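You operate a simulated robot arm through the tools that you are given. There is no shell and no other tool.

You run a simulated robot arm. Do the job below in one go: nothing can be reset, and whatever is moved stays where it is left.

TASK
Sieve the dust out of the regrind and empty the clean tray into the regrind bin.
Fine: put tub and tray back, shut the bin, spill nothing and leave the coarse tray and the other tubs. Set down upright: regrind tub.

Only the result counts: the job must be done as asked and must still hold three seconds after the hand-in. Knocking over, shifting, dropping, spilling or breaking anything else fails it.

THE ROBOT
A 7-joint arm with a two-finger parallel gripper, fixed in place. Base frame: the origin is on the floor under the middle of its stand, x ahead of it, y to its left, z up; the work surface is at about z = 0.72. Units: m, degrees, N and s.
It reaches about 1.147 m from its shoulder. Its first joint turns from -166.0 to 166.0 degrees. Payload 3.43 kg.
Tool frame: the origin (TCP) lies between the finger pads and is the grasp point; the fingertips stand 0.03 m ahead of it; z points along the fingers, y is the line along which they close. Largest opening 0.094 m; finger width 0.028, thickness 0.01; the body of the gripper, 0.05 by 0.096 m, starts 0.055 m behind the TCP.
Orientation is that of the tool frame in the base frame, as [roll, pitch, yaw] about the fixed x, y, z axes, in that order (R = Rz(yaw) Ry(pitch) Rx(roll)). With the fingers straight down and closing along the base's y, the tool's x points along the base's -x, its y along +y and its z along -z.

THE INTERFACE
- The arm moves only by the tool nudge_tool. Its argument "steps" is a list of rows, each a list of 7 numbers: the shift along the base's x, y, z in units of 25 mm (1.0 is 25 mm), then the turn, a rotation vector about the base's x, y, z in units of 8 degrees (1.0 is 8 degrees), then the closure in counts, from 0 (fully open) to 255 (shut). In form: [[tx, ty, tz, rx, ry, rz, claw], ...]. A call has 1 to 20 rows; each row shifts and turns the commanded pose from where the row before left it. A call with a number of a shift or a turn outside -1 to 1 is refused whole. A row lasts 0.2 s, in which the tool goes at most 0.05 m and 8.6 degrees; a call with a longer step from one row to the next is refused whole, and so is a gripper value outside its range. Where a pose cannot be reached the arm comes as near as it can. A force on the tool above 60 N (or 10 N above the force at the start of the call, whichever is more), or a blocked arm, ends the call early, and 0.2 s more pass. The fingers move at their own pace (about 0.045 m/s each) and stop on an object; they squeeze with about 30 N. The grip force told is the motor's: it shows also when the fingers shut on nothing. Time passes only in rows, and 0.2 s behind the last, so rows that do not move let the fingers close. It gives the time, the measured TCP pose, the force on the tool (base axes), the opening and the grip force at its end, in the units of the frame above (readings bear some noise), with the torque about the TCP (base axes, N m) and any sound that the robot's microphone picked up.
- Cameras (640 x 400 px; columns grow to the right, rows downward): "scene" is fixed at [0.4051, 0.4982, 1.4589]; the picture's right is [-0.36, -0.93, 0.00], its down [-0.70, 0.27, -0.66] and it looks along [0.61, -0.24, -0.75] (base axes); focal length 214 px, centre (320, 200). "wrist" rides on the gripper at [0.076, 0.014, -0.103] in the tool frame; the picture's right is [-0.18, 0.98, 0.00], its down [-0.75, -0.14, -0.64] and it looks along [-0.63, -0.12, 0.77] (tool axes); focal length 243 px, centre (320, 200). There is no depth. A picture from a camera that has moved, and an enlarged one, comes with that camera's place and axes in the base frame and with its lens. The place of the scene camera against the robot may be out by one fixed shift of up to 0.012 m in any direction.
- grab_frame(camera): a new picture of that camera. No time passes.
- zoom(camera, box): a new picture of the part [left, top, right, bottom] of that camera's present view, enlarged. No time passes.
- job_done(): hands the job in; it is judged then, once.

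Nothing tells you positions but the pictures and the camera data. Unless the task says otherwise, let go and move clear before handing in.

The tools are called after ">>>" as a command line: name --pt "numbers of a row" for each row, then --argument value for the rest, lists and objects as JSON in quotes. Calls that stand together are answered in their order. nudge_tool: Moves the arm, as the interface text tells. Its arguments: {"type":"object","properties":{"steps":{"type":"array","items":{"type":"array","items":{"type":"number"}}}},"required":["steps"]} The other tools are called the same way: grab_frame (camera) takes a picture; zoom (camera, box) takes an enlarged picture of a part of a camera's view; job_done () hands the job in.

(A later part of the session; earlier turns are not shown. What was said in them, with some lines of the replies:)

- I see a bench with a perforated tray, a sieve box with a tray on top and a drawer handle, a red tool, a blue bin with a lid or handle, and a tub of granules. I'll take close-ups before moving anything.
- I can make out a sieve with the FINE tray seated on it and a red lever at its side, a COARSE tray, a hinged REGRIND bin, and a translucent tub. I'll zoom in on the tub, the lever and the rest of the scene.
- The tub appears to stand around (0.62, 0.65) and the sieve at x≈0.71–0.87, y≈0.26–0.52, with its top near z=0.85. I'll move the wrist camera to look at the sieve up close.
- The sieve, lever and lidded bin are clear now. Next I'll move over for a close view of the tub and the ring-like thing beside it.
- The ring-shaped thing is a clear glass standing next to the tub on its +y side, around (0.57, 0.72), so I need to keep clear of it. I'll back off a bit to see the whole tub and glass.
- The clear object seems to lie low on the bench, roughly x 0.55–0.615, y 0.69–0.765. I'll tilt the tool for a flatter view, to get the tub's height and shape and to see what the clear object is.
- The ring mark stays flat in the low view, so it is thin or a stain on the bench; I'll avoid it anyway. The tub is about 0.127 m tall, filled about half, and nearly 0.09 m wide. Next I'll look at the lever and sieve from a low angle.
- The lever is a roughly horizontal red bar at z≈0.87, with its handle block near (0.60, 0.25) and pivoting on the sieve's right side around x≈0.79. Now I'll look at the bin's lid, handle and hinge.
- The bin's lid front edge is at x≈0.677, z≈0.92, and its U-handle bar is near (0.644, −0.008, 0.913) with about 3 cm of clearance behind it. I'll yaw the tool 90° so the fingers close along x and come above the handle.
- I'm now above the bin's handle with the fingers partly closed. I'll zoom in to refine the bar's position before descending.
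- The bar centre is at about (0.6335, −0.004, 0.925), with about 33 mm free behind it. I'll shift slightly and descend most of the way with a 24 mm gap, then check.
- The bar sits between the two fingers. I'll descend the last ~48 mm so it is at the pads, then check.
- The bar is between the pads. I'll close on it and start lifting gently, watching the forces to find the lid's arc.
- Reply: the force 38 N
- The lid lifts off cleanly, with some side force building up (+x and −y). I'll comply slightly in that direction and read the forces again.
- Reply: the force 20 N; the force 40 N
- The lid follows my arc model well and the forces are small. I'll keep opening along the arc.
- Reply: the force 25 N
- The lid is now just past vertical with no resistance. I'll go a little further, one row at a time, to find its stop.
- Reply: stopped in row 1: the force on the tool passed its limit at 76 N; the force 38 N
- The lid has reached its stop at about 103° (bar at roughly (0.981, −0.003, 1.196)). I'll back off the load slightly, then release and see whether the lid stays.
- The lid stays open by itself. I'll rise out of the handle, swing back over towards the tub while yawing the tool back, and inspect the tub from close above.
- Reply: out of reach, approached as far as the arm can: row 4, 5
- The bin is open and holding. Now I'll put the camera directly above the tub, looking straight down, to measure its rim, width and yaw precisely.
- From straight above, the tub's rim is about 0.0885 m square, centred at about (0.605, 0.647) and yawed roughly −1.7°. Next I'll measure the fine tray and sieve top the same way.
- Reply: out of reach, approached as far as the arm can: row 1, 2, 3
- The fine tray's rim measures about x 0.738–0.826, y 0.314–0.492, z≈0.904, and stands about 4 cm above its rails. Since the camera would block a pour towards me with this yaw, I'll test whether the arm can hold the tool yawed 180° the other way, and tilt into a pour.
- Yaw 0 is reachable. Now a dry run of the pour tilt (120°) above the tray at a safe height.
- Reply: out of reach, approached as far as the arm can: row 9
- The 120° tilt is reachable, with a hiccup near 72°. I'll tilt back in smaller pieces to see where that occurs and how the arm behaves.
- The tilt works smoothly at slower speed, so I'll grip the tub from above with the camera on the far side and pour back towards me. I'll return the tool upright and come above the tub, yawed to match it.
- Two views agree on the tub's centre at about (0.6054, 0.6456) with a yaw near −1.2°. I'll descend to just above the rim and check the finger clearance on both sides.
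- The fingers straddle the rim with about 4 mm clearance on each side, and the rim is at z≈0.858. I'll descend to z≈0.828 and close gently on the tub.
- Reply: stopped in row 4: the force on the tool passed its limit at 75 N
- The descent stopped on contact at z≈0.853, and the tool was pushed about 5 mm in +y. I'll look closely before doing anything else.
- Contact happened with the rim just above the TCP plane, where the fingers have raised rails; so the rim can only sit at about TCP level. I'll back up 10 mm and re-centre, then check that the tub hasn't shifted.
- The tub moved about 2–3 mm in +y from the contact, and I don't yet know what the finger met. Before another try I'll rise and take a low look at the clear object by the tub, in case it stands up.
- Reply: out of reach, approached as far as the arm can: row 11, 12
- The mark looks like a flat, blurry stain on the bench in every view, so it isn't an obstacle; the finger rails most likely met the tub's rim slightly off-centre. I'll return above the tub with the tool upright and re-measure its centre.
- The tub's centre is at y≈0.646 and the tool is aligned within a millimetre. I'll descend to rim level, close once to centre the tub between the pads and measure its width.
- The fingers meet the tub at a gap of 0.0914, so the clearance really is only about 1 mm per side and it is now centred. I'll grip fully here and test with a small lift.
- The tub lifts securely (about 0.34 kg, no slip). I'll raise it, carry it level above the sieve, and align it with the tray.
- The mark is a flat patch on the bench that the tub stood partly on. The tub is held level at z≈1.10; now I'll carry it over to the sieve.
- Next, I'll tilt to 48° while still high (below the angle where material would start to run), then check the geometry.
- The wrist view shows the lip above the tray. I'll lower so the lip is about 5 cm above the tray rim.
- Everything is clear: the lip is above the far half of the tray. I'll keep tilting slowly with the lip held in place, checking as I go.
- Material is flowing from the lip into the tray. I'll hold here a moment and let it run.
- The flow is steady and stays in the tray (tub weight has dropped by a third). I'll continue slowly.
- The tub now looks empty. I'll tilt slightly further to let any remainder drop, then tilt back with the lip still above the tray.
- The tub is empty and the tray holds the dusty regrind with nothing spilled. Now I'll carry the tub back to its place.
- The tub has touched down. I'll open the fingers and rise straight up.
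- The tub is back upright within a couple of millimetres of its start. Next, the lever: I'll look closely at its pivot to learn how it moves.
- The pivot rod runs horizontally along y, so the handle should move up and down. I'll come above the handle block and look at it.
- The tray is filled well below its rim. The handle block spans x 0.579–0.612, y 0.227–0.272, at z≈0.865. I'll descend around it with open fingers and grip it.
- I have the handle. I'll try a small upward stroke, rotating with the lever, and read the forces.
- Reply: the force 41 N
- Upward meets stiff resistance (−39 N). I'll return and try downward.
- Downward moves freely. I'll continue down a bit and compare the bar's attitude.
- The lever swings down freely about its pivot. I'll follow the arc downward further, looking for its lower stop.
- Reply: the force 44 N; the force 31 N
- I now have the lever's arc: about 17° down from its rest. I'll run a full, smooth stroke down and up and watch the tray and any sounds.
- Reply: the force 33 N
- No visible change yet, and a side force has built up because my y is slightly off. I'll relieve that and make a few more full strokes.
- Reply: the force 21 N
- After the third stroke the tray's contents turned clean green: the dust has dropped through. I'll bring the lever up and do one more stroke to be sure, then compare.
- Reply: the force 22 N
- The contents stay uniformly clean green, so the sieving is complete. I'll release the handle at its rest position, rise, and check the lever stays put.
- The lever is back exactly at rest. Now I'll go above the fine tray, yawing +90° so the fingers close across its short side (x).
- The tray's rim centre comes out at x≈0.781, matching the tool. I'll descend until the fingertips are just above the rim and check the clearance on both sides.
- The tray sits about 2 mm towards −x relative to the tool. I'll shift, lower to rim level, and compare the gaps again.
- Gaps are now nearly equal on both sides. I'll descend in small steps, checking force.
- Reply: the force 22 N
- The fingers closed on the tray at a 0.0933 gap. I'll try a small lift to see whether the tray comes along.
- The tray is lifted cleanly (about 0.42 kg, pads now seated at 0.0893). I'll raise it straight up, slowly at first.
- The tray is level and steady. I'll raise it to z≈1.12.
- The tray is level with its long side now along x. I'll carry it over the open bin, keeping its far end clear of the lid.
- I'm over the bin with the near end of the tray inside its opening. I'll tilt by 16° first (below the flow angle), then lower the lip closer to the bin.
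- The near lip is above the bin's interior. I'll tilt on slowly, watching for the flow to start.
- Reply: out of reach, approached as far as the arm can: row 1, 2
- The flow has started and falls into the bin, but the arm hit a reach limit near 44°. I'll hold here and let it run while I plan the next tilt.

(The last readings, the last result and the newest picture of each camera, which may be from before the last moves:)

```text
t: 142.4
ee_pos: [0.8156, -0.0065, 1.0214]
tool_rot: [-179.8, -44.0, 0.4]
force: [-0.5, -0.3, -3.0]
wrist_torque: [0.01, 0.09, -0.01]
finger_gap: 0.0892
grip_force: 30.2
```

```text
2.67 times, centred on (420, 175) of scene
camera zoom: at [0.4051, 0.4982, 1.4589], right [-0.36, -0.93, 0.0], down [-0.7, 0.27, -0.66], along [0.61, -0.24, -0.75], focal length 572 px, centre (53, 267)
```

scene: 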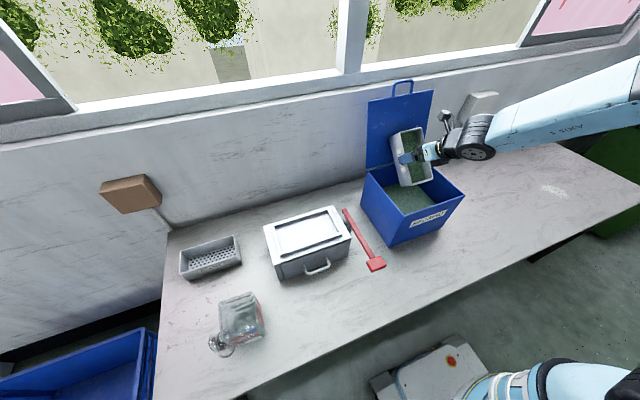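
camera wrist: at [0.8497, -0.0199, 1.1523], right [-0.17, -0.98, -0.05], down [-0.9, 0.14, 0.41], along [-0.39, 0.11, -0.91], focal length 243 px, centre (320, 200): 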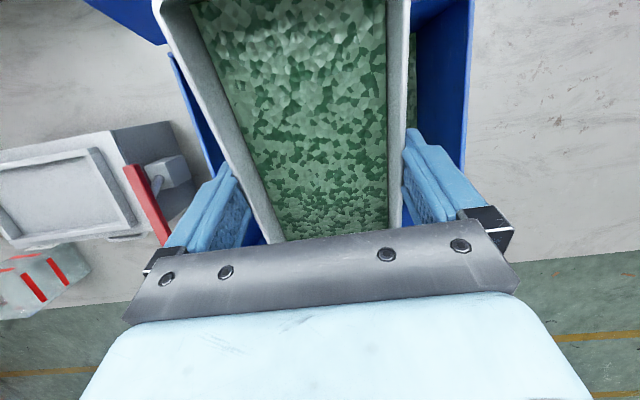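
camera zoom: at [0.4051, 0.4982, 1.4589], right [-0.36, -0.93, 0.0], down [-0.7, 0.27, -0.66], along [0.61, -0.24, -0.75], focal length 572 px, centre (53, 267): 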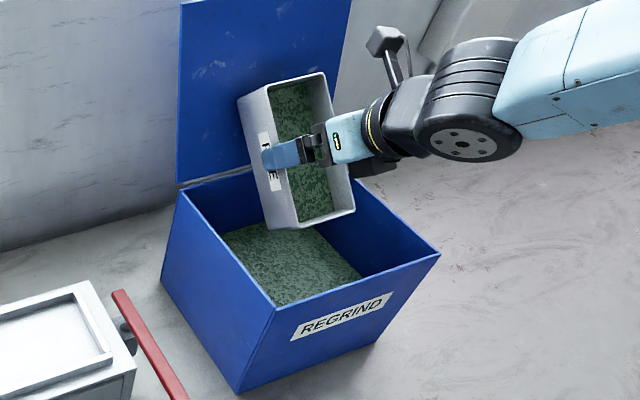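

The tray poured part of its load and stopped at this angle's equilibrium. The arm is near a wrist limit, so I'll yaw the tool some degrees about the lip (still inside the bin) to free up the tilt.

>>> nudge_tool --pt "-0.01 -0.09 0.02 0 0 -0.25 255" --pt "-0.01 -0.09 0.02 0 0 -0.25 255" --pt "-0.02 -0.08 0.02 0 0 -0.25 255" --pt "-0.02 -0.08 0.02 0 0 -0.25 255" --pt "-0.02 -0.08 0 0 0 -0.25 255" --pt "-0.02 -0.08 0 0 0 -0.25 255" --pt "-0.02 -0.08 0 0 0 -0.25 255" --pt "-0.02 -0.08 0 0 0 -0.25 255"

>>> zoom --camera "scene" --box '[340, 80, 540, 250]'

```text
t: 144.2
ee_pos: [0.8133, -0.0228, 1.0231]
tool_rot: [179.6, -48.2, -15.6]
force: [0.1, -0.1, -2.3]
wrist_torque: [0.01, 0.1, 0.0]
finger_gap: 0.0894
grip_force: 30.3
out of reach, approached as far as the arm can: row 1
```

```text
2.35 times, centred on (440, 165) of scene
camera zoom: at [0.4051, 0.4982, 1.4589], right [-0.36, -0.93, 0.0], down [-0.7, 0.27, -0.66], along [0.61, -0.24, -0.75], focal length 505 px, centre (38, 282)
```

zoom: 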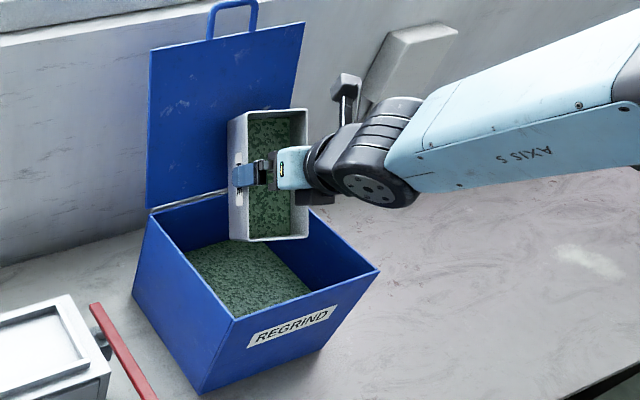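

Yawing freed the wrist (tilt now 48°). I'll combine a bit more yaw with further tilt, keeping the lip over the bin's middle.

>>> nudge_tool --pt "-0.128 -0.049 0.074 -0.08 -0.236 -0.3125 255" --pt "-0.128 -0.049 0.074 -0.085 -0.235 -0.3125 255" --pt "-0.128 -0.049 0.074 -0.09 -0.233 -0.3125 255" --pt "-0.128 -0.049 0.074 -0.1 -0.229 -0.3125 255"

>>> zoom --camera "scene" --box '[340, 80, 540, 250]'

```text
t: 145.2
ee_pos: [0.8008, -0.0288, 1.0304]
tool_rot: [179.5, -56.2, -25.5]
force: [0.2, -1.0, -1.7]
wrist_torque: [0.06, 0.04, 0.02]
finger_gap: 0.0896
grip_force: 30.5
```

```text
2.35 times, centred on (440, 165) of scene
camera zoom: at [0.4051, 0.4982, 1.4589], right [-0.36, -0.93, 0.0], down [-0.7, 0.27, -0.66], along [0.61, -0.24, -0.75], focal length 505 px, centre (38, 282)
```

zoom: 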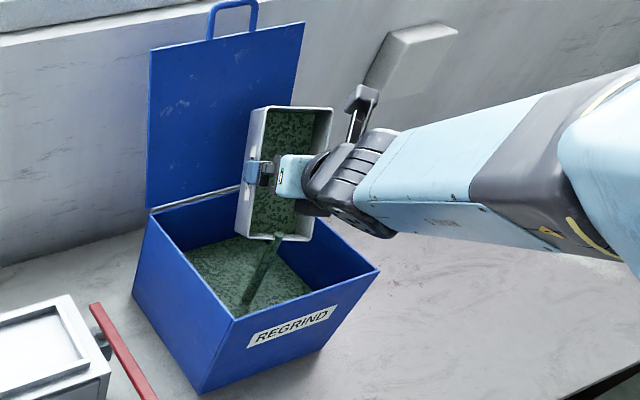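

>>> nudge_tool --pt "-0.198 0.095 0.116 -0.215 -0.451 0 255" --pt "-0.198 0.095 0.116 -0.215 -0.451 0 255" --pt "0 0 0 0 0 0 255" --pt "0 0 0 0 0 0 255"

>>> zoom --camera "scene" --box '[340, 80, 540, 250]'

```text
t: 146.2
ee_pos: [0.791, -0.0238, 1.0366]
tool_rot: [179.5, -64.2, -25.3]
force: [0.4, -0.5, -2.0]
wrist_torque: [0.03, 0.05, 0.01]
finger_gap: 0.0893
grip_force: 29.9
```

```text
2.35 times, centred on (440, 165) of scene
camera zoom: at [0.4051, 0.4982, 1.4589], right [-0.36, -0.93, 0.0], down [-0.7, 0.27, -0.66], along [0.61, -0.24, -0.75], focal length 505 px, centre (38, 282)
```

zoom: 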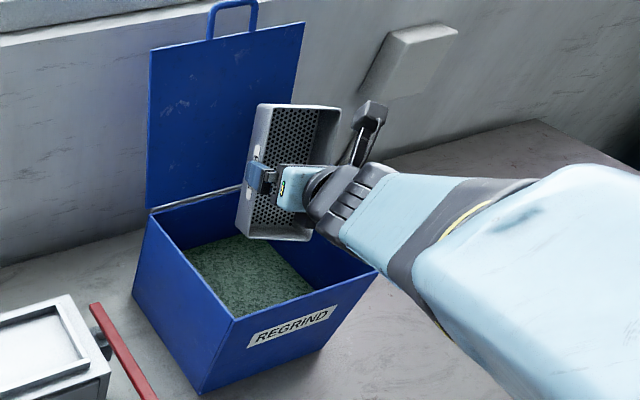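

The tray now looks empty, with its perforated floor visible. I'll check closely and tilt a little more to be sure.

>>> nudge_tool --pt "-0.211 0.101 0.084 -0.215 -0.451 0 255" --pt "-0.211 0.101 0.084 -0.215 -0.451 0 255" --pt "0 0 0 0 0 0 255" --pt "0 0 0 0 0 0 255" --pt "0 0 0 0 0 0 255"

>>> zoom --camera "wrist" --box '[200, 0, 460, 240]'

>>> zoom --camera "scene" --box '[380, 120, 460, 220]'

```text
t: 147.4
ee_pos: [0.7812, -0.0174, 1.0405]
tool_rot: [179.6, -72.2, -25.4]
force: [0.7, -0.2, -0.6]
wrist_torque: [0.02, 0.04, 0.0]
finger_gap: 0.0895
grip_force: 30.1
```

```text
1.67 times, centred on (330, 120) of wrist
camera zoom: at [0.7076, 0.0025, 1.1442], right [-0.48, -0.86, -0.17], down [-0.7, 0.49, -0.52], along [0.53, -0.13, -0.84], focal length 404 px, centre (303, 333)
```

zoom: 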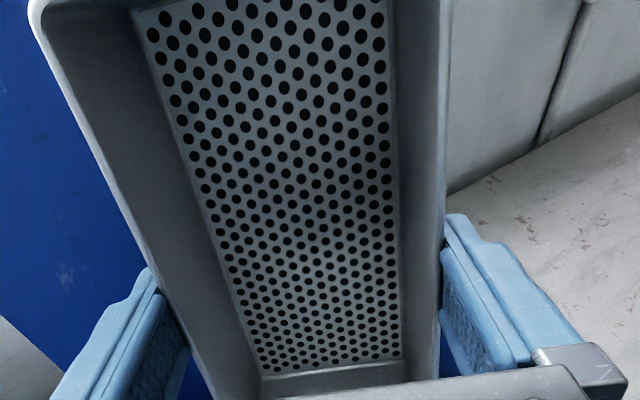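

```text
4.00 times, centred on (420, 170) of scene
camera zoom: at [0.4051, 0.4982, 1.4589], right [-0.36, -0.93, 0.0], down [-0.7, 0.27, -0.66], along [0.61, -0.24, -0.75], focal length 858 px, centre (-80, 320)
```

zoom: 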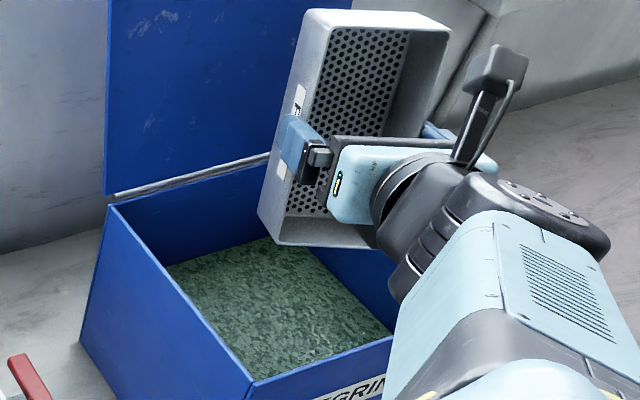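

The tray is empty and the regrind is in the bin. I'll raise it and tilt it back level.

>>> nudge_tool --pt "0 0 0.8 0.3 0.63 0 255" --pt "0 0 0.8 0.323 0.677 0 255" --pt "0 0 0.8 0.323 0.677 0 255" --pt "0 0 0.6 0.323 0.677 0 255" --pt "0 0 0.2 0.323 0.677 0 255" --pt "0 0 0 0.323 0.677 0 255" --pt "0 0 0 0.323 0.677 0 255" --pt "0 0 0 0.323 0.677 0 255" --pt "0 0 0 0.323 0.677 0 255" --pt "0 0 0 0.323 0.677 0 255" --pt "0 0 0 0.323 0.677 0 255" --pt "0 0 0 0.323 0.677 0 255"

>>> grab_frame --camera "scene"

```text
t: 150.0
ee_pos: [0.7787, -0.0197, 1.1202]
tool_rot: [179.6, -0.4, -25.5]
force: [-0.7, 0.4, -1.2]
wrist_torque: [0.01, -0.02, -0.02]
finger_gap: 0.0892
grip_force: 30.0
```

```text
taken
```

scene: 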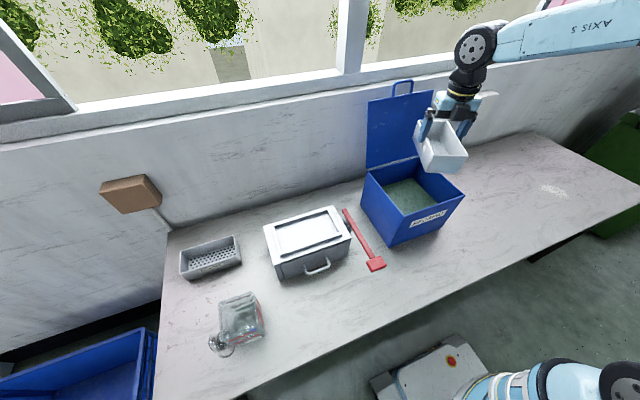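

>>> nudge_tool --pt "0 0.6 0 0 0 0.5 255" --pt "0 0.94 0 0 0 0.82 255" --pt "0 0.94 0 0 0 0.82 255" --pt "0 0.94 0 0 0 0.82 255" --pt "0 0.94 0 0 0 0.82 255" --pt "0 0.94 0 0 0 0.82 255" --pt "0 0.94 0 0 0 0.82 255" --pt "0 0.94 0 0 0 0.82 255" --pt "0 0.94 0 0 0 0.82 255" --pt "0 0.94 0 0 0 0.82 255" --pt "0 0.94 0 0 0 0.82 255" --pt "0 0.94 0 0 0 0.82 255" --pt "0 0.94 0 0 0 0.82 255" --pt "0 0.94 0 0 0 0.82 255" --pt "0 0.94 0 0 0 0.82 255" --pt "0 0.94 0 0 0 0.82 255" --pt "0 0.94 0 0 0 0.82 255" --pt "0 0.94 0 0 0 0.81 255" --pt "0 0.29 0 0 0 0 255"

>>> grab_frame --camera "wrist"

>>> zoom --camera "scene" --box '[250, 120, 390, 280]'

```text
t: 154.0
ee_pos: [0.7796, 0.4028, 1.1189]
tool_rot: [179.6, -0.6, 90.0]
force: [0.2, -0.5, -1.3]
wrist_torque: [0.01, 0.0, -0.01]
finger_gap: 0.0895
grip_force: 30.8
```

```text
taken
camera wrist: at [0.7937, 0.4793, 1.2235], right [0.98, -0.18, 0.0], down [-0.15, -0.76, 0.63], along [-0.11, -0.62, -0.77], focal length 243 px, centre (320, 200)
```

wrist: 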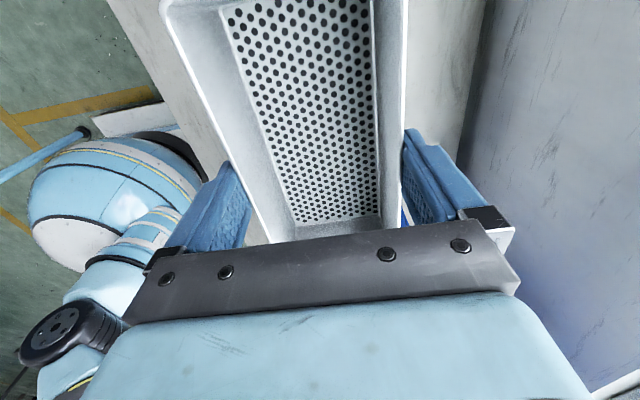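

```text
2.50 times, centred on (320, 200) of scene
camera zoom: at [0.4051, 0.4982, 1.4589], right [-0.36, -0.93, 0.0], down [-0.7, 0.27, -0.66], along [0.61, -0.24, -0.75], focal length 536 px, centre (320, 200)
```

zoom: 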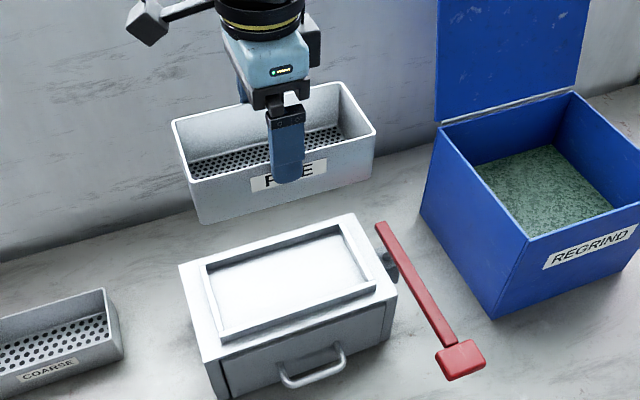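

The empty tray is back above the sieve frame. I'll correct the small orientation residue and descend to just above the frame.

>>> nudge_tool --pt "0 -0.02 -0.8 -0.02 0.03 0 255" --pt "0 -0.02 -0.8 -0.02 0.03 0 255" --pt "0 0 -0.8 0 0 0 255" --pt "0 0 -0.8 0 0 0 255" --pt "0 0 -0.8 0 0 0 255" --pt "0 0 -0.8 0 0 0 255" --pt "0 0 -0.8 0 0 0 255" --pt "0 0 -0.6 0 0 0 255" --pt "0 0 -0.4 0 0 0 255"

>>> zoom --camera "scene" --box '[250, 170, 370, 280]'

>>> zoom --camera "wrist" --box '[200, 60, 460, 250]'

```text
t: 156.0
ee_pos: [0.7817, 0.4018, 0.9535]
tool_rot: [-179.9, -0.4, 90.0]
force: [0.2, -0.7, -1.5]
wrist_torque: [0.02, 0.02, 0.02]
finger_gap: 0.0896
grip_force: 29.9
```

```text
3.64 times, centred on (310, 225) of scene
camera zoom: at [0.4051, 0.4982, 1.4589], right [-0.36, -0.93, 0.0], down [-0.7, 0.27, -0.66], along [0.61, -0.24, -0.75], focal length 780 px, centre (356, 109)
```

zoom: 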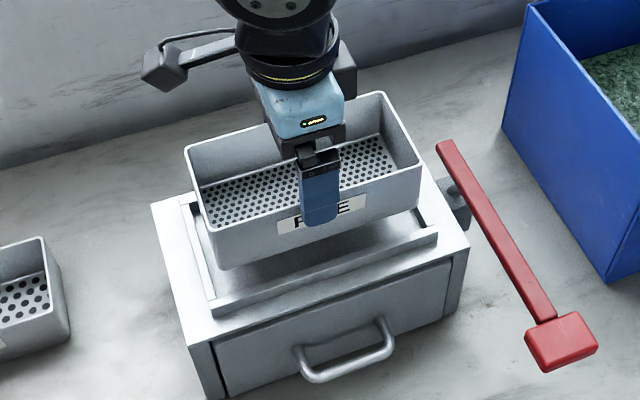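

```text
2.11 times, centred on (330, 155) of wrist
camera zoom: at [0.7955, 0.4786, 1.0577], right [0.98, -0.18, 0.0], down [-0.14, -0.76, 0.64], along [-0.12, -0.63, -0.77], focal length 511 px, centre (299, 295)
```

zoom: 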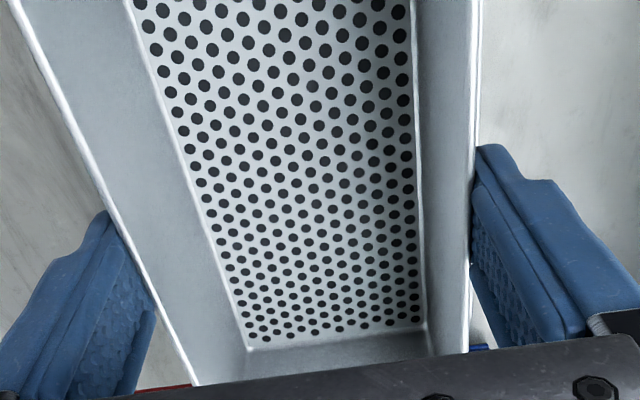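

>>> nudge_tool --pt "-0.02 0 -0.45 0 0 0 255" --pt "0 0 -0.45 0 0 0 255" --pt "0 0 -0.35 0 0 0 255"

>>> zoom --camera "scene" --box '[250, 170, 370, 280]'

```text
t: 156.8
ee_pos: [0.7796, 0.4031, 0.924]
tool_rot: [-179.9, -0.4, 90.1]
force: [0.3, -0.2, -1.0]
wrist_torque: [0.0, -0.01, 0.02]
finger_gap: 0.0894
grip_force: 30.1
```

```text
3.64 times, centred on (310, 225) of scene
camera zoom: at [0.4051, 0.4982, 1.4589], right [-0.36, -0.93, 0.0], down [-0.7, 0.27, -0.66], along [0.61, -0.24, -0.75], focal length 780 px, centre (356, 109)
```

zoom: 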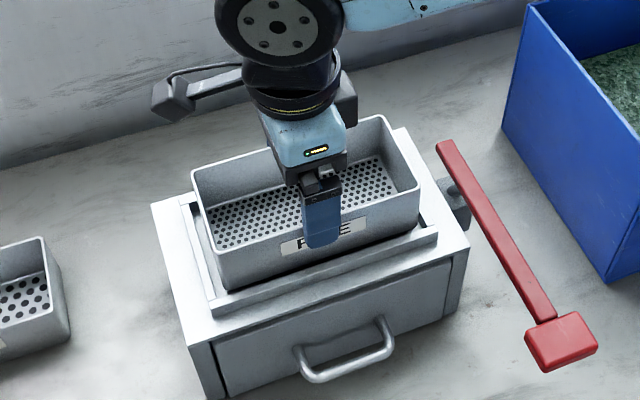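

>>> nudge_tool --pt "0 0 -0.2 0 0 0 255" --pt "0 0 -0.16 0 0 0 255"

>>> nudge_tool --pt "0 0 -0.1 0 0 0 255"

>>> zoom --camera "scene" --box '[250, 170, 370, 280]'

```text
t: 157.4
ee_pos: [0.7797, 0.4023, 0.9145]
tool_rot: [-179.9, -0.2, 89.8]
force: [-1.1, -1.0, 4.0]
wrist_torque: [0.3, 0.23, 0.1]
finger_gap: 0.0892
grip_force: 30.0
```

```text
t: 157.8
ee_pos: [0.7793, 0.4026, 0.9149]
tool_rot: [180.0, -0.4, 89.9]
force: [1.5, -3.6, 23.2]
wrist_torque: [-0.26, 0.09, -0.12]
finger_gap: 0.0894
grip_force: 30.4
```

```text
3.64 times, centred on (310, 225) of scene
camera zoom: at [0.4051, 0.4982, 1.4589], right [-0.36, -0.93, 0.0], down [-0.7, 0.27, -0.66], along [0.61, -0.24, -0.75], focal length 780 px, centre (356, 109)
```

zoom: 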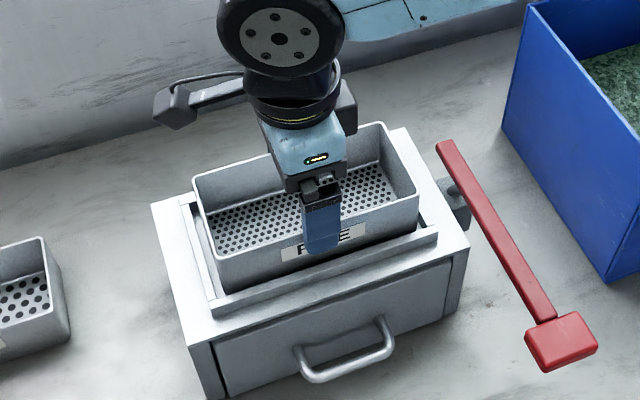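

The tray has bottomed out in its seat: the picture matches its original position. I'll ease the pressure and open the fingers.

>>> nudge_tool --pt "0 0 0.07 0 0 0 255"

>>> nudge_tool --pt "0 0 0 0 0 0 0" --pt "0 0 0 0 0 0 0" --pt "0 0 0 0 0 0 0"

>>> nudge_tool --pt "0 0 0.2 0 0 0 0" --pt "0 0 0.3 0 0 0 0" --pt "0 0 0.4 0 0 0 0" --pt "0 0 0.6 0 0 0 0"

>>> zoom --camera "scene" --box '[250, 170, 370, 280]'

```text
t: 158.2
ee_pos: [0.7801, 0.4025, 0.9154]
tool_rot: [-179.9, -0.4, 90.1]
force: [5.2, 0.3, 13.8]
wrist_torque: [0.35, -0.73, -0.12]
finger_gap: 0.0894
grip_force: 30.2
```

```text
t: 159.0
ee_pos: [0.7795, 0.4014, 0.9134]
tool_rot: [-179.9, -0.3, 90.0]
force: [-0.4, -0.1, -0.4]
wrist_torque: [0.01, -0.03, 0.0]
finger_gap: 0.094
grip_force: 0.1
```

```text
t: 160.0
ee_pos: [0.7804, 0.4028, 0.9516]
tool_rot: [-179.9, -0.3, 89.9]
force: [0.1, 1.0, -0.3]
wrist_torque: [-0.02, 0.02, -0.04]
finger_gap: 0.0943
grip_force: 0.0
```

```text
3.64 times, centred on (310, 225) of scene
camera zoom: at [0.4051, 0.4982, 1.4589], right [-0.36, -0.93, 0.0], down [-0.7, 0.27, -0.66], along [0.61, -0.24, -0.75], focal length 780 px, centre (356, 109)
```

zoom: 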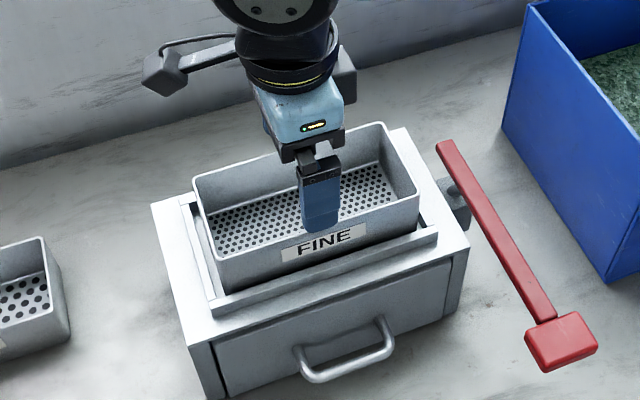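

The tray is seated and released. I'll rise clear and go back to the open lid's handle with the fingers set to a narrow gap.

>>> nudge_tool --pt "0 0 0.9 0 0 0 0" --pt "0 0 0.98 0 0 0 0" --pt "0 0 0.98 0 0 0 0" --pt "0 0 0.98 0 0 0 0" --pt "0 0 0.98 0 0 0 0" --pt "0 0 0.98 0 0 0 0" --pt "0 0 0.98 0 0 0 0" --pt "0 0 0.98 0 0 0 0" --pt "0 0 0.98 0 0 0 0" --pt "0 0 0.98 0 0 0 0" --pt "0 0 0.98 0 0 0 0" --pt "0 0 0.98 0 0 0 0"

>>> nudge_tool --pt "0.15 -0.95 0 0 0 0 60" --pt "0.15 -0.95 0 0 0 0 120" --pt "0.15 -0.95 0 0 0 0 170" --pt "0.15 -0.95 0 0 0 0 170" --pt "0.15 -0.95 0 0 0 0 170" --pt "0.15 -0.95 0 0 0 0 170" --pt "0.15 -0.95 0 0 0 0 170" --pt "0.15 -0.95 0 0 0 0 170" --pt "0.15 -0.95 0 0 0 0 170" --pt "0.15 -0.95 0 0 0 0 170" --pt "0.15 -0.95 0 0 0 0 170" --pt "0.15 -0.95 0 0 0 0 170" --pt "0.15 -0.95 0 0 0 0 170" --pt "0.15 -0.95 0 0 0 0 170" --pt "0.15 -0.95 0 0 0 0 170" --pt "0.15 -0.95 0 0 0 0 170" --pt "0.15 -0.95 0 0 0 0 170" --pt "0 -0.08 0 0 0 0 170"

>>> grab_frame --camera "scene"

>>> grab_frame --camera "wrist"

```text
t: 162.6
ee_pos: [0.7819, 0.4036, 1.2419]
tool_rot: [-179.9, -0.3, 90.1]
force: [-1.0, 0.4, 0.6]
wrist_torque: [-0.02, -0.03, 0.02]
finger_gap: 0.0941
grip_force: 0.0
```

```text
t: 166.4
ee_pos: [0.8438, -0.0027, 1.2453]
tool_rot: [-179.8, -0.3, 89.9]
force: [0.4, 0.6, 0.2]
wrist_torque: [-0.02, -0.02, 0.02]
finger_gap: 0.0313
grip_force: 0.1
```

```text
taken
```

scene: 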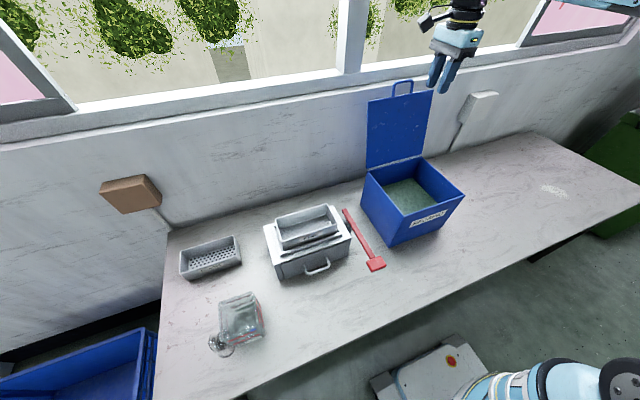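

```text
taken
camera wrist: at [0.8585, 0.073, 1.3475], right [0.98, -0.18, 0.0], down [-0.14, -0.76, 0.64], along [-0.12, -0.63, -0.77], focal length 243 px, centre (320, 200)
```

wrist: 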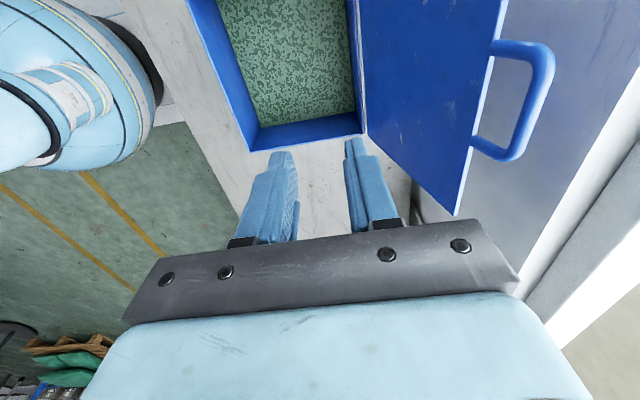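

The handle bar is ahead at the top of the open lid. I'll move over it at height, then check alignment before descending.

>>> nudge_tool --pt "0.784 0 0.1 0 0 0.05 170" --pt "0.784 0 0.1 0 0 0 170" --pt "0.784 0 0 0 0 0 170" --pt "0.784 0 0 0 0 0 170" --pt "0.784 0 0 0 0 0 170" --pt "0.784 0 0 0 0 0 170" --pt "0.784 0 0 0 0 0 170"

>>> zoom --camera "wrist" --box '[220, 60, 420, 240]'

>>> zoom --camera "scene" --box '[360, 40, 480, 140]'

```text
t: 168.0
ee_pos: [0.9813, -0.0057, 1.2497]
tool_rot: [-179.8, -0.4, 90.3]
force: [-1.1, -0.5, 0.2]
wrist_torque: [0.07, -0.05, 0.01]
finger_gap: 0.0315
grip_force: 0.0
```

```text
2.22 times, centred on (320, 150) of wrist
camera zoom: at [0.9952, 0.0711, 1.3523], right [0.98, -0.18, 0.0], down [-0.14, -0.76, 0.64], along [-0.12, -0.63, -0.77], focal length 539 px, centre (320, 311)
```

zoom: 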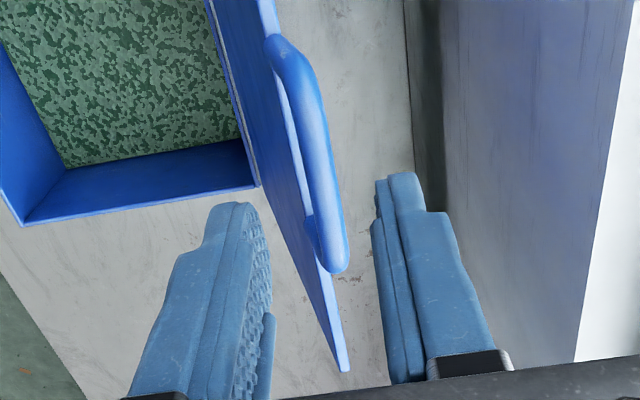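

```text
4.00 times, centred on (420, 90) of scene
camera zoom: at [0.4051, 0.4982, 1.4589], right [-0.36, -0.93, 0.0], down [-0.7, 0.27, -0.66], along [0.61, -0.24, -0.75], focal length 858 px, centre (-80, 640)
```

zoom: 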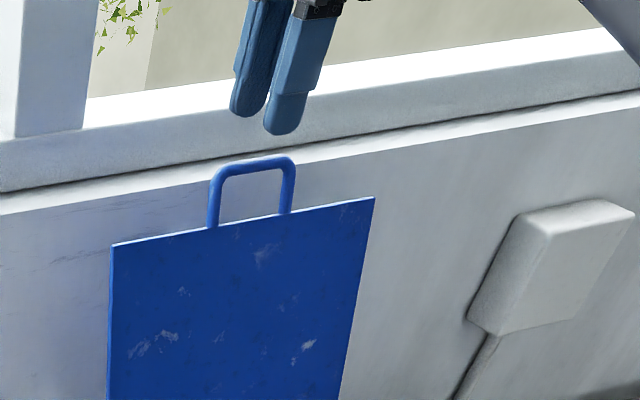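

The bar is centred between the fingers. I'll descend onto it and grip.

>>> nudge_tool --pt "0.02 0.05 -0.74 0 0 0 170" --pt "0 0.05 -0.74 0 0 0 170" --pt "0 0 -0.74 0 0 0 170"

>>> zoom --camera "wrist" --box '[220, 60, 420, 240]'

>>> nudge_tool --pt "0 0 0 0 0 0 255" --pt "0 0 0 0 0 0 255" --pt "0 0 0 0 0 0 255"

```text
t: 168.8
ee_pos: [0.9833, -0.0004, 1.1936]
tool_rot: [-180.0, -0.2, 90.4]
force: [0.1, -0.3, 0.2]
wrist_torque: [-0.01, 0.0, 0.0]
finger_gap: 0.0311
grip_force: 0.1
```

```text
2.22 times, centred on (320, 150) of wrist
camera zoom: at [0.996, 0.0758, 1.2968], right [0.98, -0.18, 0.0], down [-0.14, -0.76, 0.64], along [-0.12, -0.63, -0.77], focal length 539 px, centre (320, 311)
```

zoom: 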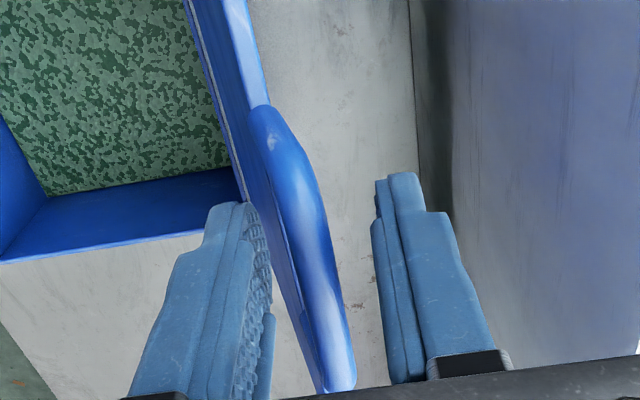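

```text
t: 169.6
ee_pos: [0.9812, 0.0004, 1.1934]
tool_rot: [-179.8, -0.3, 90.4]
force: [-10.3, -0.1, -1.1]
wrist_torque: [0.0, 0.04, -0.55]
finger_gap: 0.0131
grip_force: 44.9
```

Gripped. Now I'll retrace the arc to close the lid, checking forces as I go.

>>> nudge_tool --pt "-0.7 0 0.13 0 0 0 255" --pt "-0.78 0 0.11 0 0 0 255"

>>> nudge_tool --pt "-0.784 0 0.052 0 0 0 255" --pt "-0.784 0 0 0 0 0 255"

```text
t: 170.2
ee_pos: [0.9434, -0.0018, 1.2032]
tool_rot: [179.9, -0.4, 90.5]
force: [3.9, 0.8, 26.8]
wrist_torque: [0.4, 0.06, -0.76]
finger_gap: 0.0097
grip_force: 43.8
```

```text
t: 170.8
ee_pos: [0.9046, 0.0002, 1.2052]
tool_rot: [179.7, -0.3, 90.4]
force: [0.5, 6.8, 59.7]
wrist_torque: [0.54, -0.1, -0.28]
finger_gap: 0.01
grip_force: 43.4
```

The lid's arc runs a few millimetres higher than my path (upward force 60 N), so I'll raise to relieve it.

>>> nudge_tool --pt "0 -0.02 0.28 0 0 0 255"

```text
t: 171.2
ee_pos: [0.907, -0.0017, 1.2047]
tool_rot: [-179.7, -0.3, 90.4]
force: [-1.6, 13.1, 13.2]
wrist_torque: [0.82, -0.02, -0.84]
finger_gap: 0.0098
grip_force: 44.0
```

>>> nudge_tool --pt "-0.784 0.05 -0.01 0 0 0 255" --pt "-0.78 0 -0.112 0 0 0 255"

>>> nudge_tool --pt "-0.768 0 -0.164 0 0 0 255" --pt "-0.756 0 -0.216 0 0 0 255"

>>> zoom --camera "scene" --box '[340, 50, 540, 250]'

```text
t: 171.8
ee_pos: [0.8679, -0.0023, 1.2037]
tool_rot: [-179.6, -0.2, 90.4]
force: [1.7, 8.0, -15.0]
wrist_torque: [-0.2, 0.0, -0.2]
finger_gap: 0.0098
grip_force: 43.6
```

```text
t: 172.4
ee_pos: [0.8282, -0.0015, 1.1949]
tool_rot: [-179.8, -0.3, 90.4]
force: [3.2, 3.0, -11.7]
wrist_torque: [-0.87, -0.01, -0.01]
finger_gap: 0.0099
grip_force: 44.0
```

```text
2.00 times, centred on (440, 150) of scene
camera zoom: at [0.4051, 0.4982, 1.4589], right [-0.36, -0.93, 0.0], down [-0.7, 0.27, -0.66], along [0.61, -0.24, -0.75], focal length 429 px, centre (80, 300)
```

zoom: 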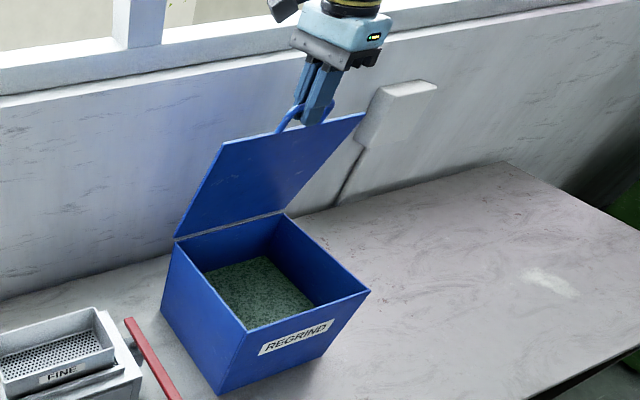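

>>> nudge_tool --pt "-0.74 0 -0.31 0 0 0 255" --pt "-0.716 0 -0.32 0 0 0 255" --pt "-0.692 0 -0.368 0 0 0 255"

>>> nudge_tool --pt "-0.668 0 -0.416 0 0 0 255" --pt "-0.636 0 -0.464 0 0 0 255"

```text
t: 173.2
ee_pos: [0.7749, -0.0005, 1.1713]
tool_rot: [-180.0, -0.2, 90.3]
force: [-10.3, -12.8, 18.2]
wrist_torque: [-1.04, 0.03, 0.37]
finger_gap: 0.0095
grip_force: 43.6
```

```text
t: 173.8
ee_pos: [0.7406, -0.0013, 1.149]
tool_rot: [-179.9, -0.3, 90.3]
force: [-11.1, -21.3, 13.9]
wrist_torque: [-0.28, 0.01, 0.74]
finger_gap: 0.0097
grip_force: 43.9
```

>>> nudge_tool --pt "-0.64 -0.08 -0.46 0 0 0.03 255" --pt "-0.564 -0.02 -0.548 0 0 0.03 255"

>>> nudge_tool --pt "-0.524 0 -0.584 0 0 0 255" --pt "-0.484 0 -0.616 0 0 0 255"

>>> zoom --camera "scene" --box '[340, 80, 520, 250]'

```text
t: 174.4
ee_pos: [0.7133, -0.0012, 1.1231]
tool_rot: [-179.9, -0.5, 90.9]
force: [-1.2, 9.9, 1.6]
wrist_torque: [0.86, -0.03, -0.13]
finger_gap: 0.0095
grip_force: 43.6
```

```text
t: 175.0
ee_pos: [0.6868, -0.0007, 1.0921]
tool_rot: [-179.9, -0.4, 90.9]
force: [-7.4, 20.0, 4.4]
wrist_torque: [0.79, 0.06, 0.13]
finger_gap: 0.0097
grip_force: 42.7
```

```text
2.35 times, centred on (430, 165) of scene
camera zoom: at [0.4051, 0.4982, 1.4589], right [-0.36, -0.93, 0.0], down [-0.7, 0.27, -0.66], along [0.61, -0.24, -0.75], focal length 505 px, centre (61, 282)
```

zoom: 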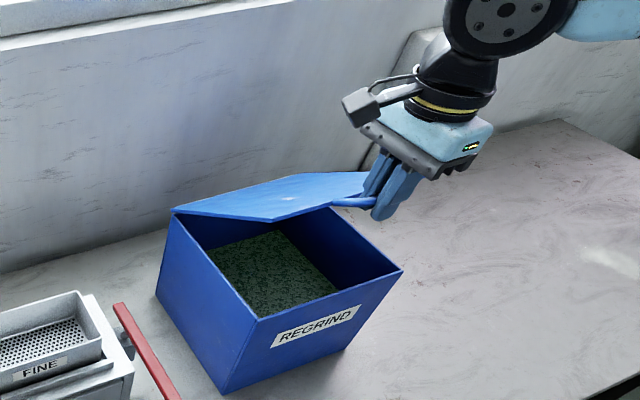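

>>> nudge_tool --pt "-0.45 0.07 -0.652 0 0 0 255" --pt "-0.392 0 -0.68 0 0 0 255"

>>> nudge_tool --pt "-0.348 0 -0.708 0 0 0 255" --pt "-0.292 0 -0.728 0 0 0 255"

```text
t: 175.6
ee_pos: [0.6662, -0.002, 1.06]
tool_rot: [-180.0, -0.2, 90.8]
force: [-3.0, 11.6, 0.3]
wrist_torque: [0.43, -0.02, 0.4]
finger_gap: 0.0097
grip_force: 43.2
```

```text
t: 176.2
ee_pos: [0.6497, -0.0003, 1.0235]
tool_rot: [-179.9, -0.3, 91.0]
force: [-0.1, 13.2, 0.4]
wrist_torque: [-0.08, -0.08, 0.34]
finger_gap: 0.0097
grip_force: 43.6
```

>>> nudge_tool --pt "-0.244 0.04 -0.748 0 0 0 255" --pt "-0.188 0 -0.764 0 0 0 255"

>>> nudge_tool --pt "-0.14 0 -0.772 0 0 0 255" --pt "-0.08 0 -0.5 0 0 0 255"

>>> zoom --camera "scene" --box '[340, 100, 500, 250]'

```text
t: 176.8
ee_pos: [0.639, -0.0014, 0.9855]
tool_rot: [-179.9, -0.2, 90.8]
force: [-3.9, 3.1, -0.1]
wrist_torque: [-0.52, -0.04, 0.58]
finger_gap: 0.0096
grip_force: 44.0
```

```text
t: 177.4
ee_pos: [0.6343, -0.001, 0.9544]
tool_rot: [-179.9, -0.4, 90.8]
force: [3.3, -2.0, -0.3]
wrist_torque: [-0.88, -0.08, 0.57]
finger_gap: 0.0093
grip_force: 43.6
```

```text
2.67 times, centred on (420, 175) of scene
camera zoom: at [0.4051, 0.4982, 1.4589], right [-0.36, -0.93, 0.0], down [-0.7, 0.27, -0.66], along [0.61, -0.24, -0.75], focal length 572 px, centre (53, 267)
```

zoom: 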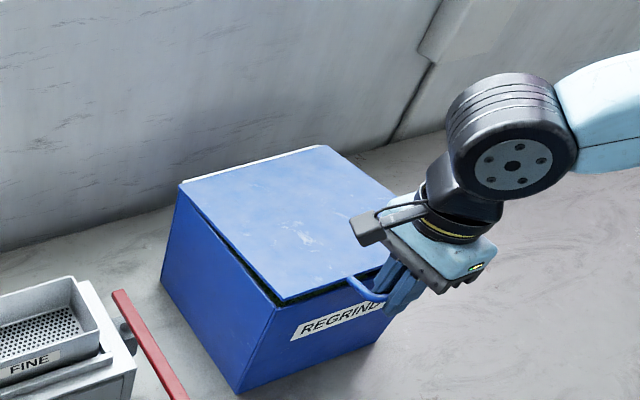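

Nearly shut. I'll lower the last bit in small steps until the lid rests.

>>> nudge_tool --pt "-0.02 0 -0.4 0 0 0 255" --pt "0 0 -0.3 0 0 0 255"

>>> nudge_tool --pt "0 0 -0.2 0 0 0 255" --pt "0 0 -0.1 0 0 0 255"

>>> zoom --camera "scene" --box '[340, 130, 500, 250]'

```text
t: 178.0
ee_pos: [0.6343, -0.0008, 0.9368]
tool_rot: [-180.0, -0.4, 90.7]
force: [7.3, -3.9, -0.3]
wrist_torque: [-0.8, -0.12, 0.58]
finger_gap: 0.0095
grip_force: 43.8
```

```text
t: 178.6
ee_pos: [0.6329, -0.0017, 0.9316]
tool_rot: [179.8, -0.3, 90.8]
force: [6.0, -7.7, 43.5]
wrist_torque: [-0.25, -0.03, 0.55]
finger_gap: 0.0099
grip_force: 43.5
```

```text
3.33 times, centred on (420, 190) of scene
camera zoom: at [0.4051, 0.4982, 1.4589], right [-0.36, -0.93, 0.0], down [-0.7, 0.27, -0.66], along [0.61, -0.24, -0.75], focal length 715 px, centre (-13, 233)
```

zoom: 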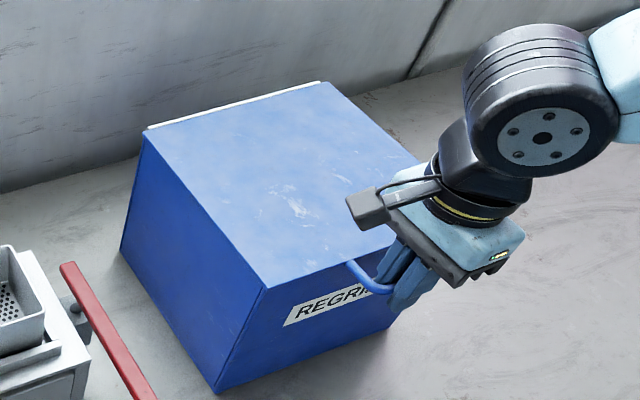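

The lid is shut. I'll relieve the pressure, open the fingers slightly and rise straight out.

>>> nudge_tool --pt "0 0 0.16 0 0 0 255"

>>> nudge_tool --pt "0 0 0 0 0 0 190" --pt "0 0 0 0 0 0 190" --pt "0 0 0 0 0 0 190"

>>> zoom --camera "wrist" --box '[240, 60, 440, 240]'

```text
t: 179.0
ee_pos: [0.6334, -0.0023, 0.9326]
tool_rot: [-179.8, -0.4, 90.8]
force: [17.1, -3.6, -0.9]
wrist_torque: [-0.63, -0.11, 0.62]
finger_gap: 0.0095
grip_force: 43.4
```

```text
t: 179.8
ee_pos: [0.6324, -0.0004, 0.9337]
tool_rot: [-179.9, -0.3, 90.8]
force: [-0.8, -0.3, -0.2]
wrist_torque: [0.04, 0.02, -0.02]
finger_gap: 0.0239
grip_force: 0.1
```

```text
2.22 times, centred on (340, 150) of wrist
camera zoom: at [0.6463, 0.0759, 1.0362], right [0.99, -0.17, 0.0], down [-0.13, -0.76, 0.64], along [-0.11, -0.63, -0.77], focal length 539 px, centre (276, 311)
```

zoom: 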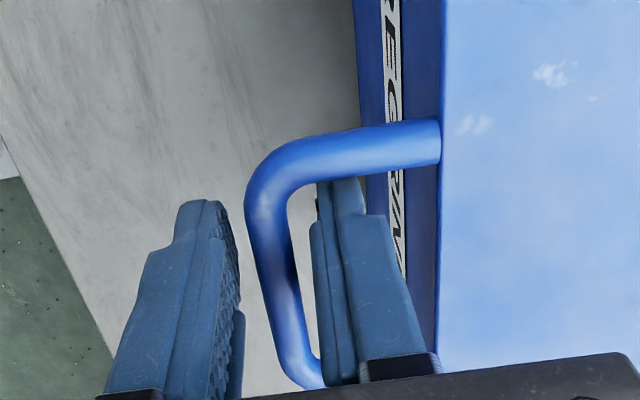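

>>> nudge_tool --pt "0 0 0.4 0 0 0 190" --pt "0 0 0.6 0 0 0 190" --pt "0 0 0.8 0 0 0 190" --pt "0 0 0.9 0 0 0 190" --pt "0 0 0.9 0 0 0 190" --pt "0 0 0.9 0 0 0 190" --pt "0 0 0.9 0 0 0 190" --pt "0 0 0.9 0 0 0 190" --pt "-0.3 0 0.9 0 0 0 100" --pt "-0.3 0 0.9 0 0 0 0" --pt "-0.3 0 0.9 0 0 0 0"

>>> grab_frame --camera "scene"

>>> zoom --camera "scene" --box '[240, 180, 400, 300]'

>>> zoom --camera "scene" --box '[160, 220, 300, 360]'

>>> zoom --camera "scene" --box '[340, 140, 500, 260]'

```text
t: 182.2
ee_pos: [0.6119, -0.0007, 1.1581]
tool_rot: [-179.9, -0.3, 90.9]
force: [-0.3, 0.5, -0.7]
wrist_torque: [0.04, -0.06, 0.06]
finger_gap: 0.0931
grip_force: 0.7
```

```text
taken
```

scene: 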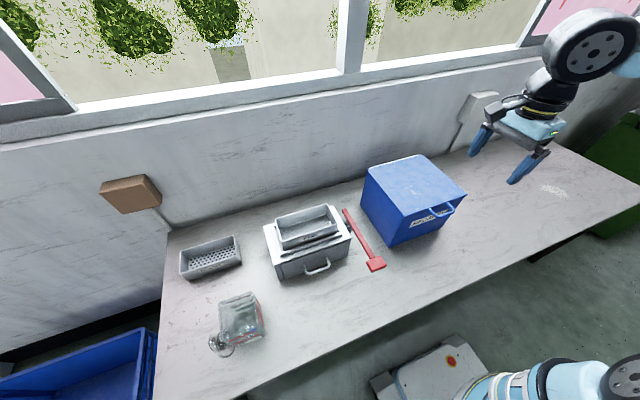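

```text
3.33 times, centred on (320, 240) of scene
camera zoom: at [0.4051, 0.4982, 1.4589], right [-0.36, -0.93, 0.0], down [-0.7, 0.27, -0.66], along [0.61, -0.24, -0.75], focal length 715 px, centre (320, 67)
```

zoom: 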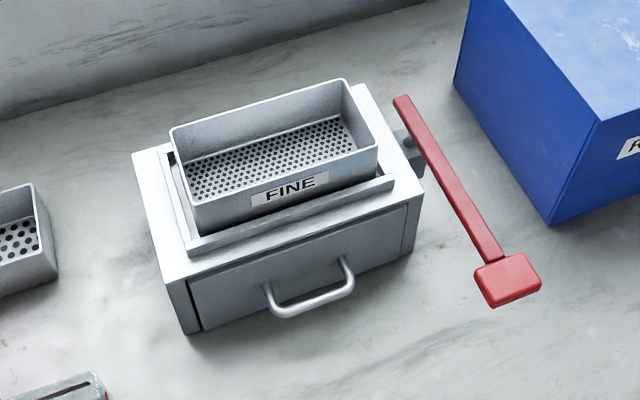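

```text
2.86 times, centred on (230, 290) of scene
camera zoom: at [0.4051, 0.4982, 1.4589], right [-0.36, -0.93, 0.0], down [-0.7, 0.27, -0.66], along [0.61, -0.24, -0.75], focal length 613 px, centre (577, -57)
```

zoom: 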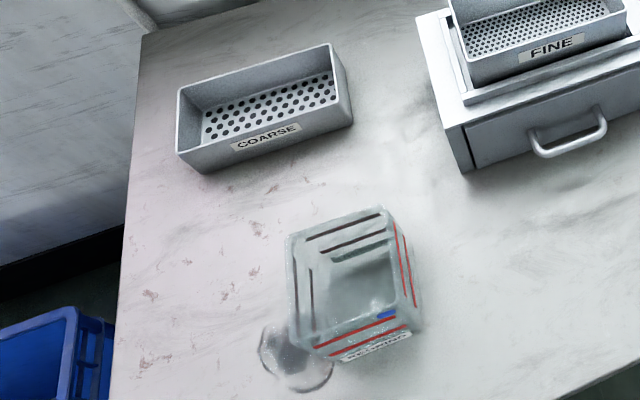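

```text
3.33 times, centred on (420, 200) of scene
camera zoom: at [0.4051, 0.4982, 1.4589], right [-0.36, -0.93, 0.0], down [-0.7, 0.27, -0.66], along [0.61, -0.24, -0.75], focal length 715 px, centre (-13, 200)
```

zoom: 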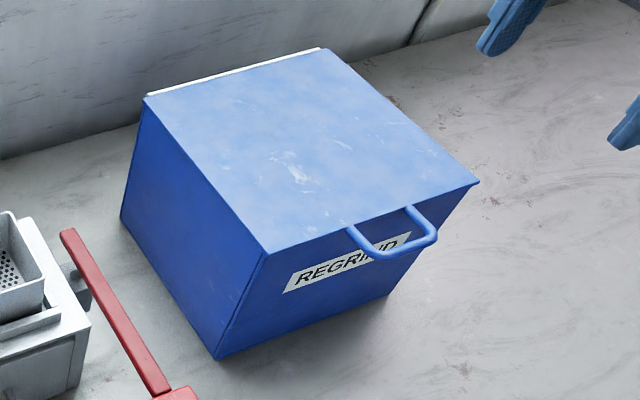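

Everything matches the starting layout. The fine tray is empty and seated, the tub is empty and upright in its place, the bin is shut with the regrind inside, the lever is at rest, and the coarse tray is untouched. The arm is clear, so I'm handing in.

>>> job_done

```text
The job is handed in.
```

The regrind is sieved, the clean material is in the regrind bin, and I handed the job in. I haven't seen the judge's verdict.

- **Sieving:** I poured the tub into the fine tray and worked the lever. The contents turned from dusty white to clean green on the third full stroke, and a fourth stroke changed nothing more.
- **Bin:** The tray emptied completely into the bin, and the lid is shut.
- **Put back:** The fine tray is seated in the sieve again. The regrind tub stands upright within about 2 mm of where it started. The lever is at rest.
- **Untouched:** I didn't touch the coarse tray, and I saw no other tubs on the bench. I saw no spills in any picture.

**Tub contact:** On my first try at gripping the tub, a finger pressed on it and stopped on the force limit. That pushed the tub a few millimetres sideways. It stayed upright and spilled nothing, and I corrected the position when I set it back down.
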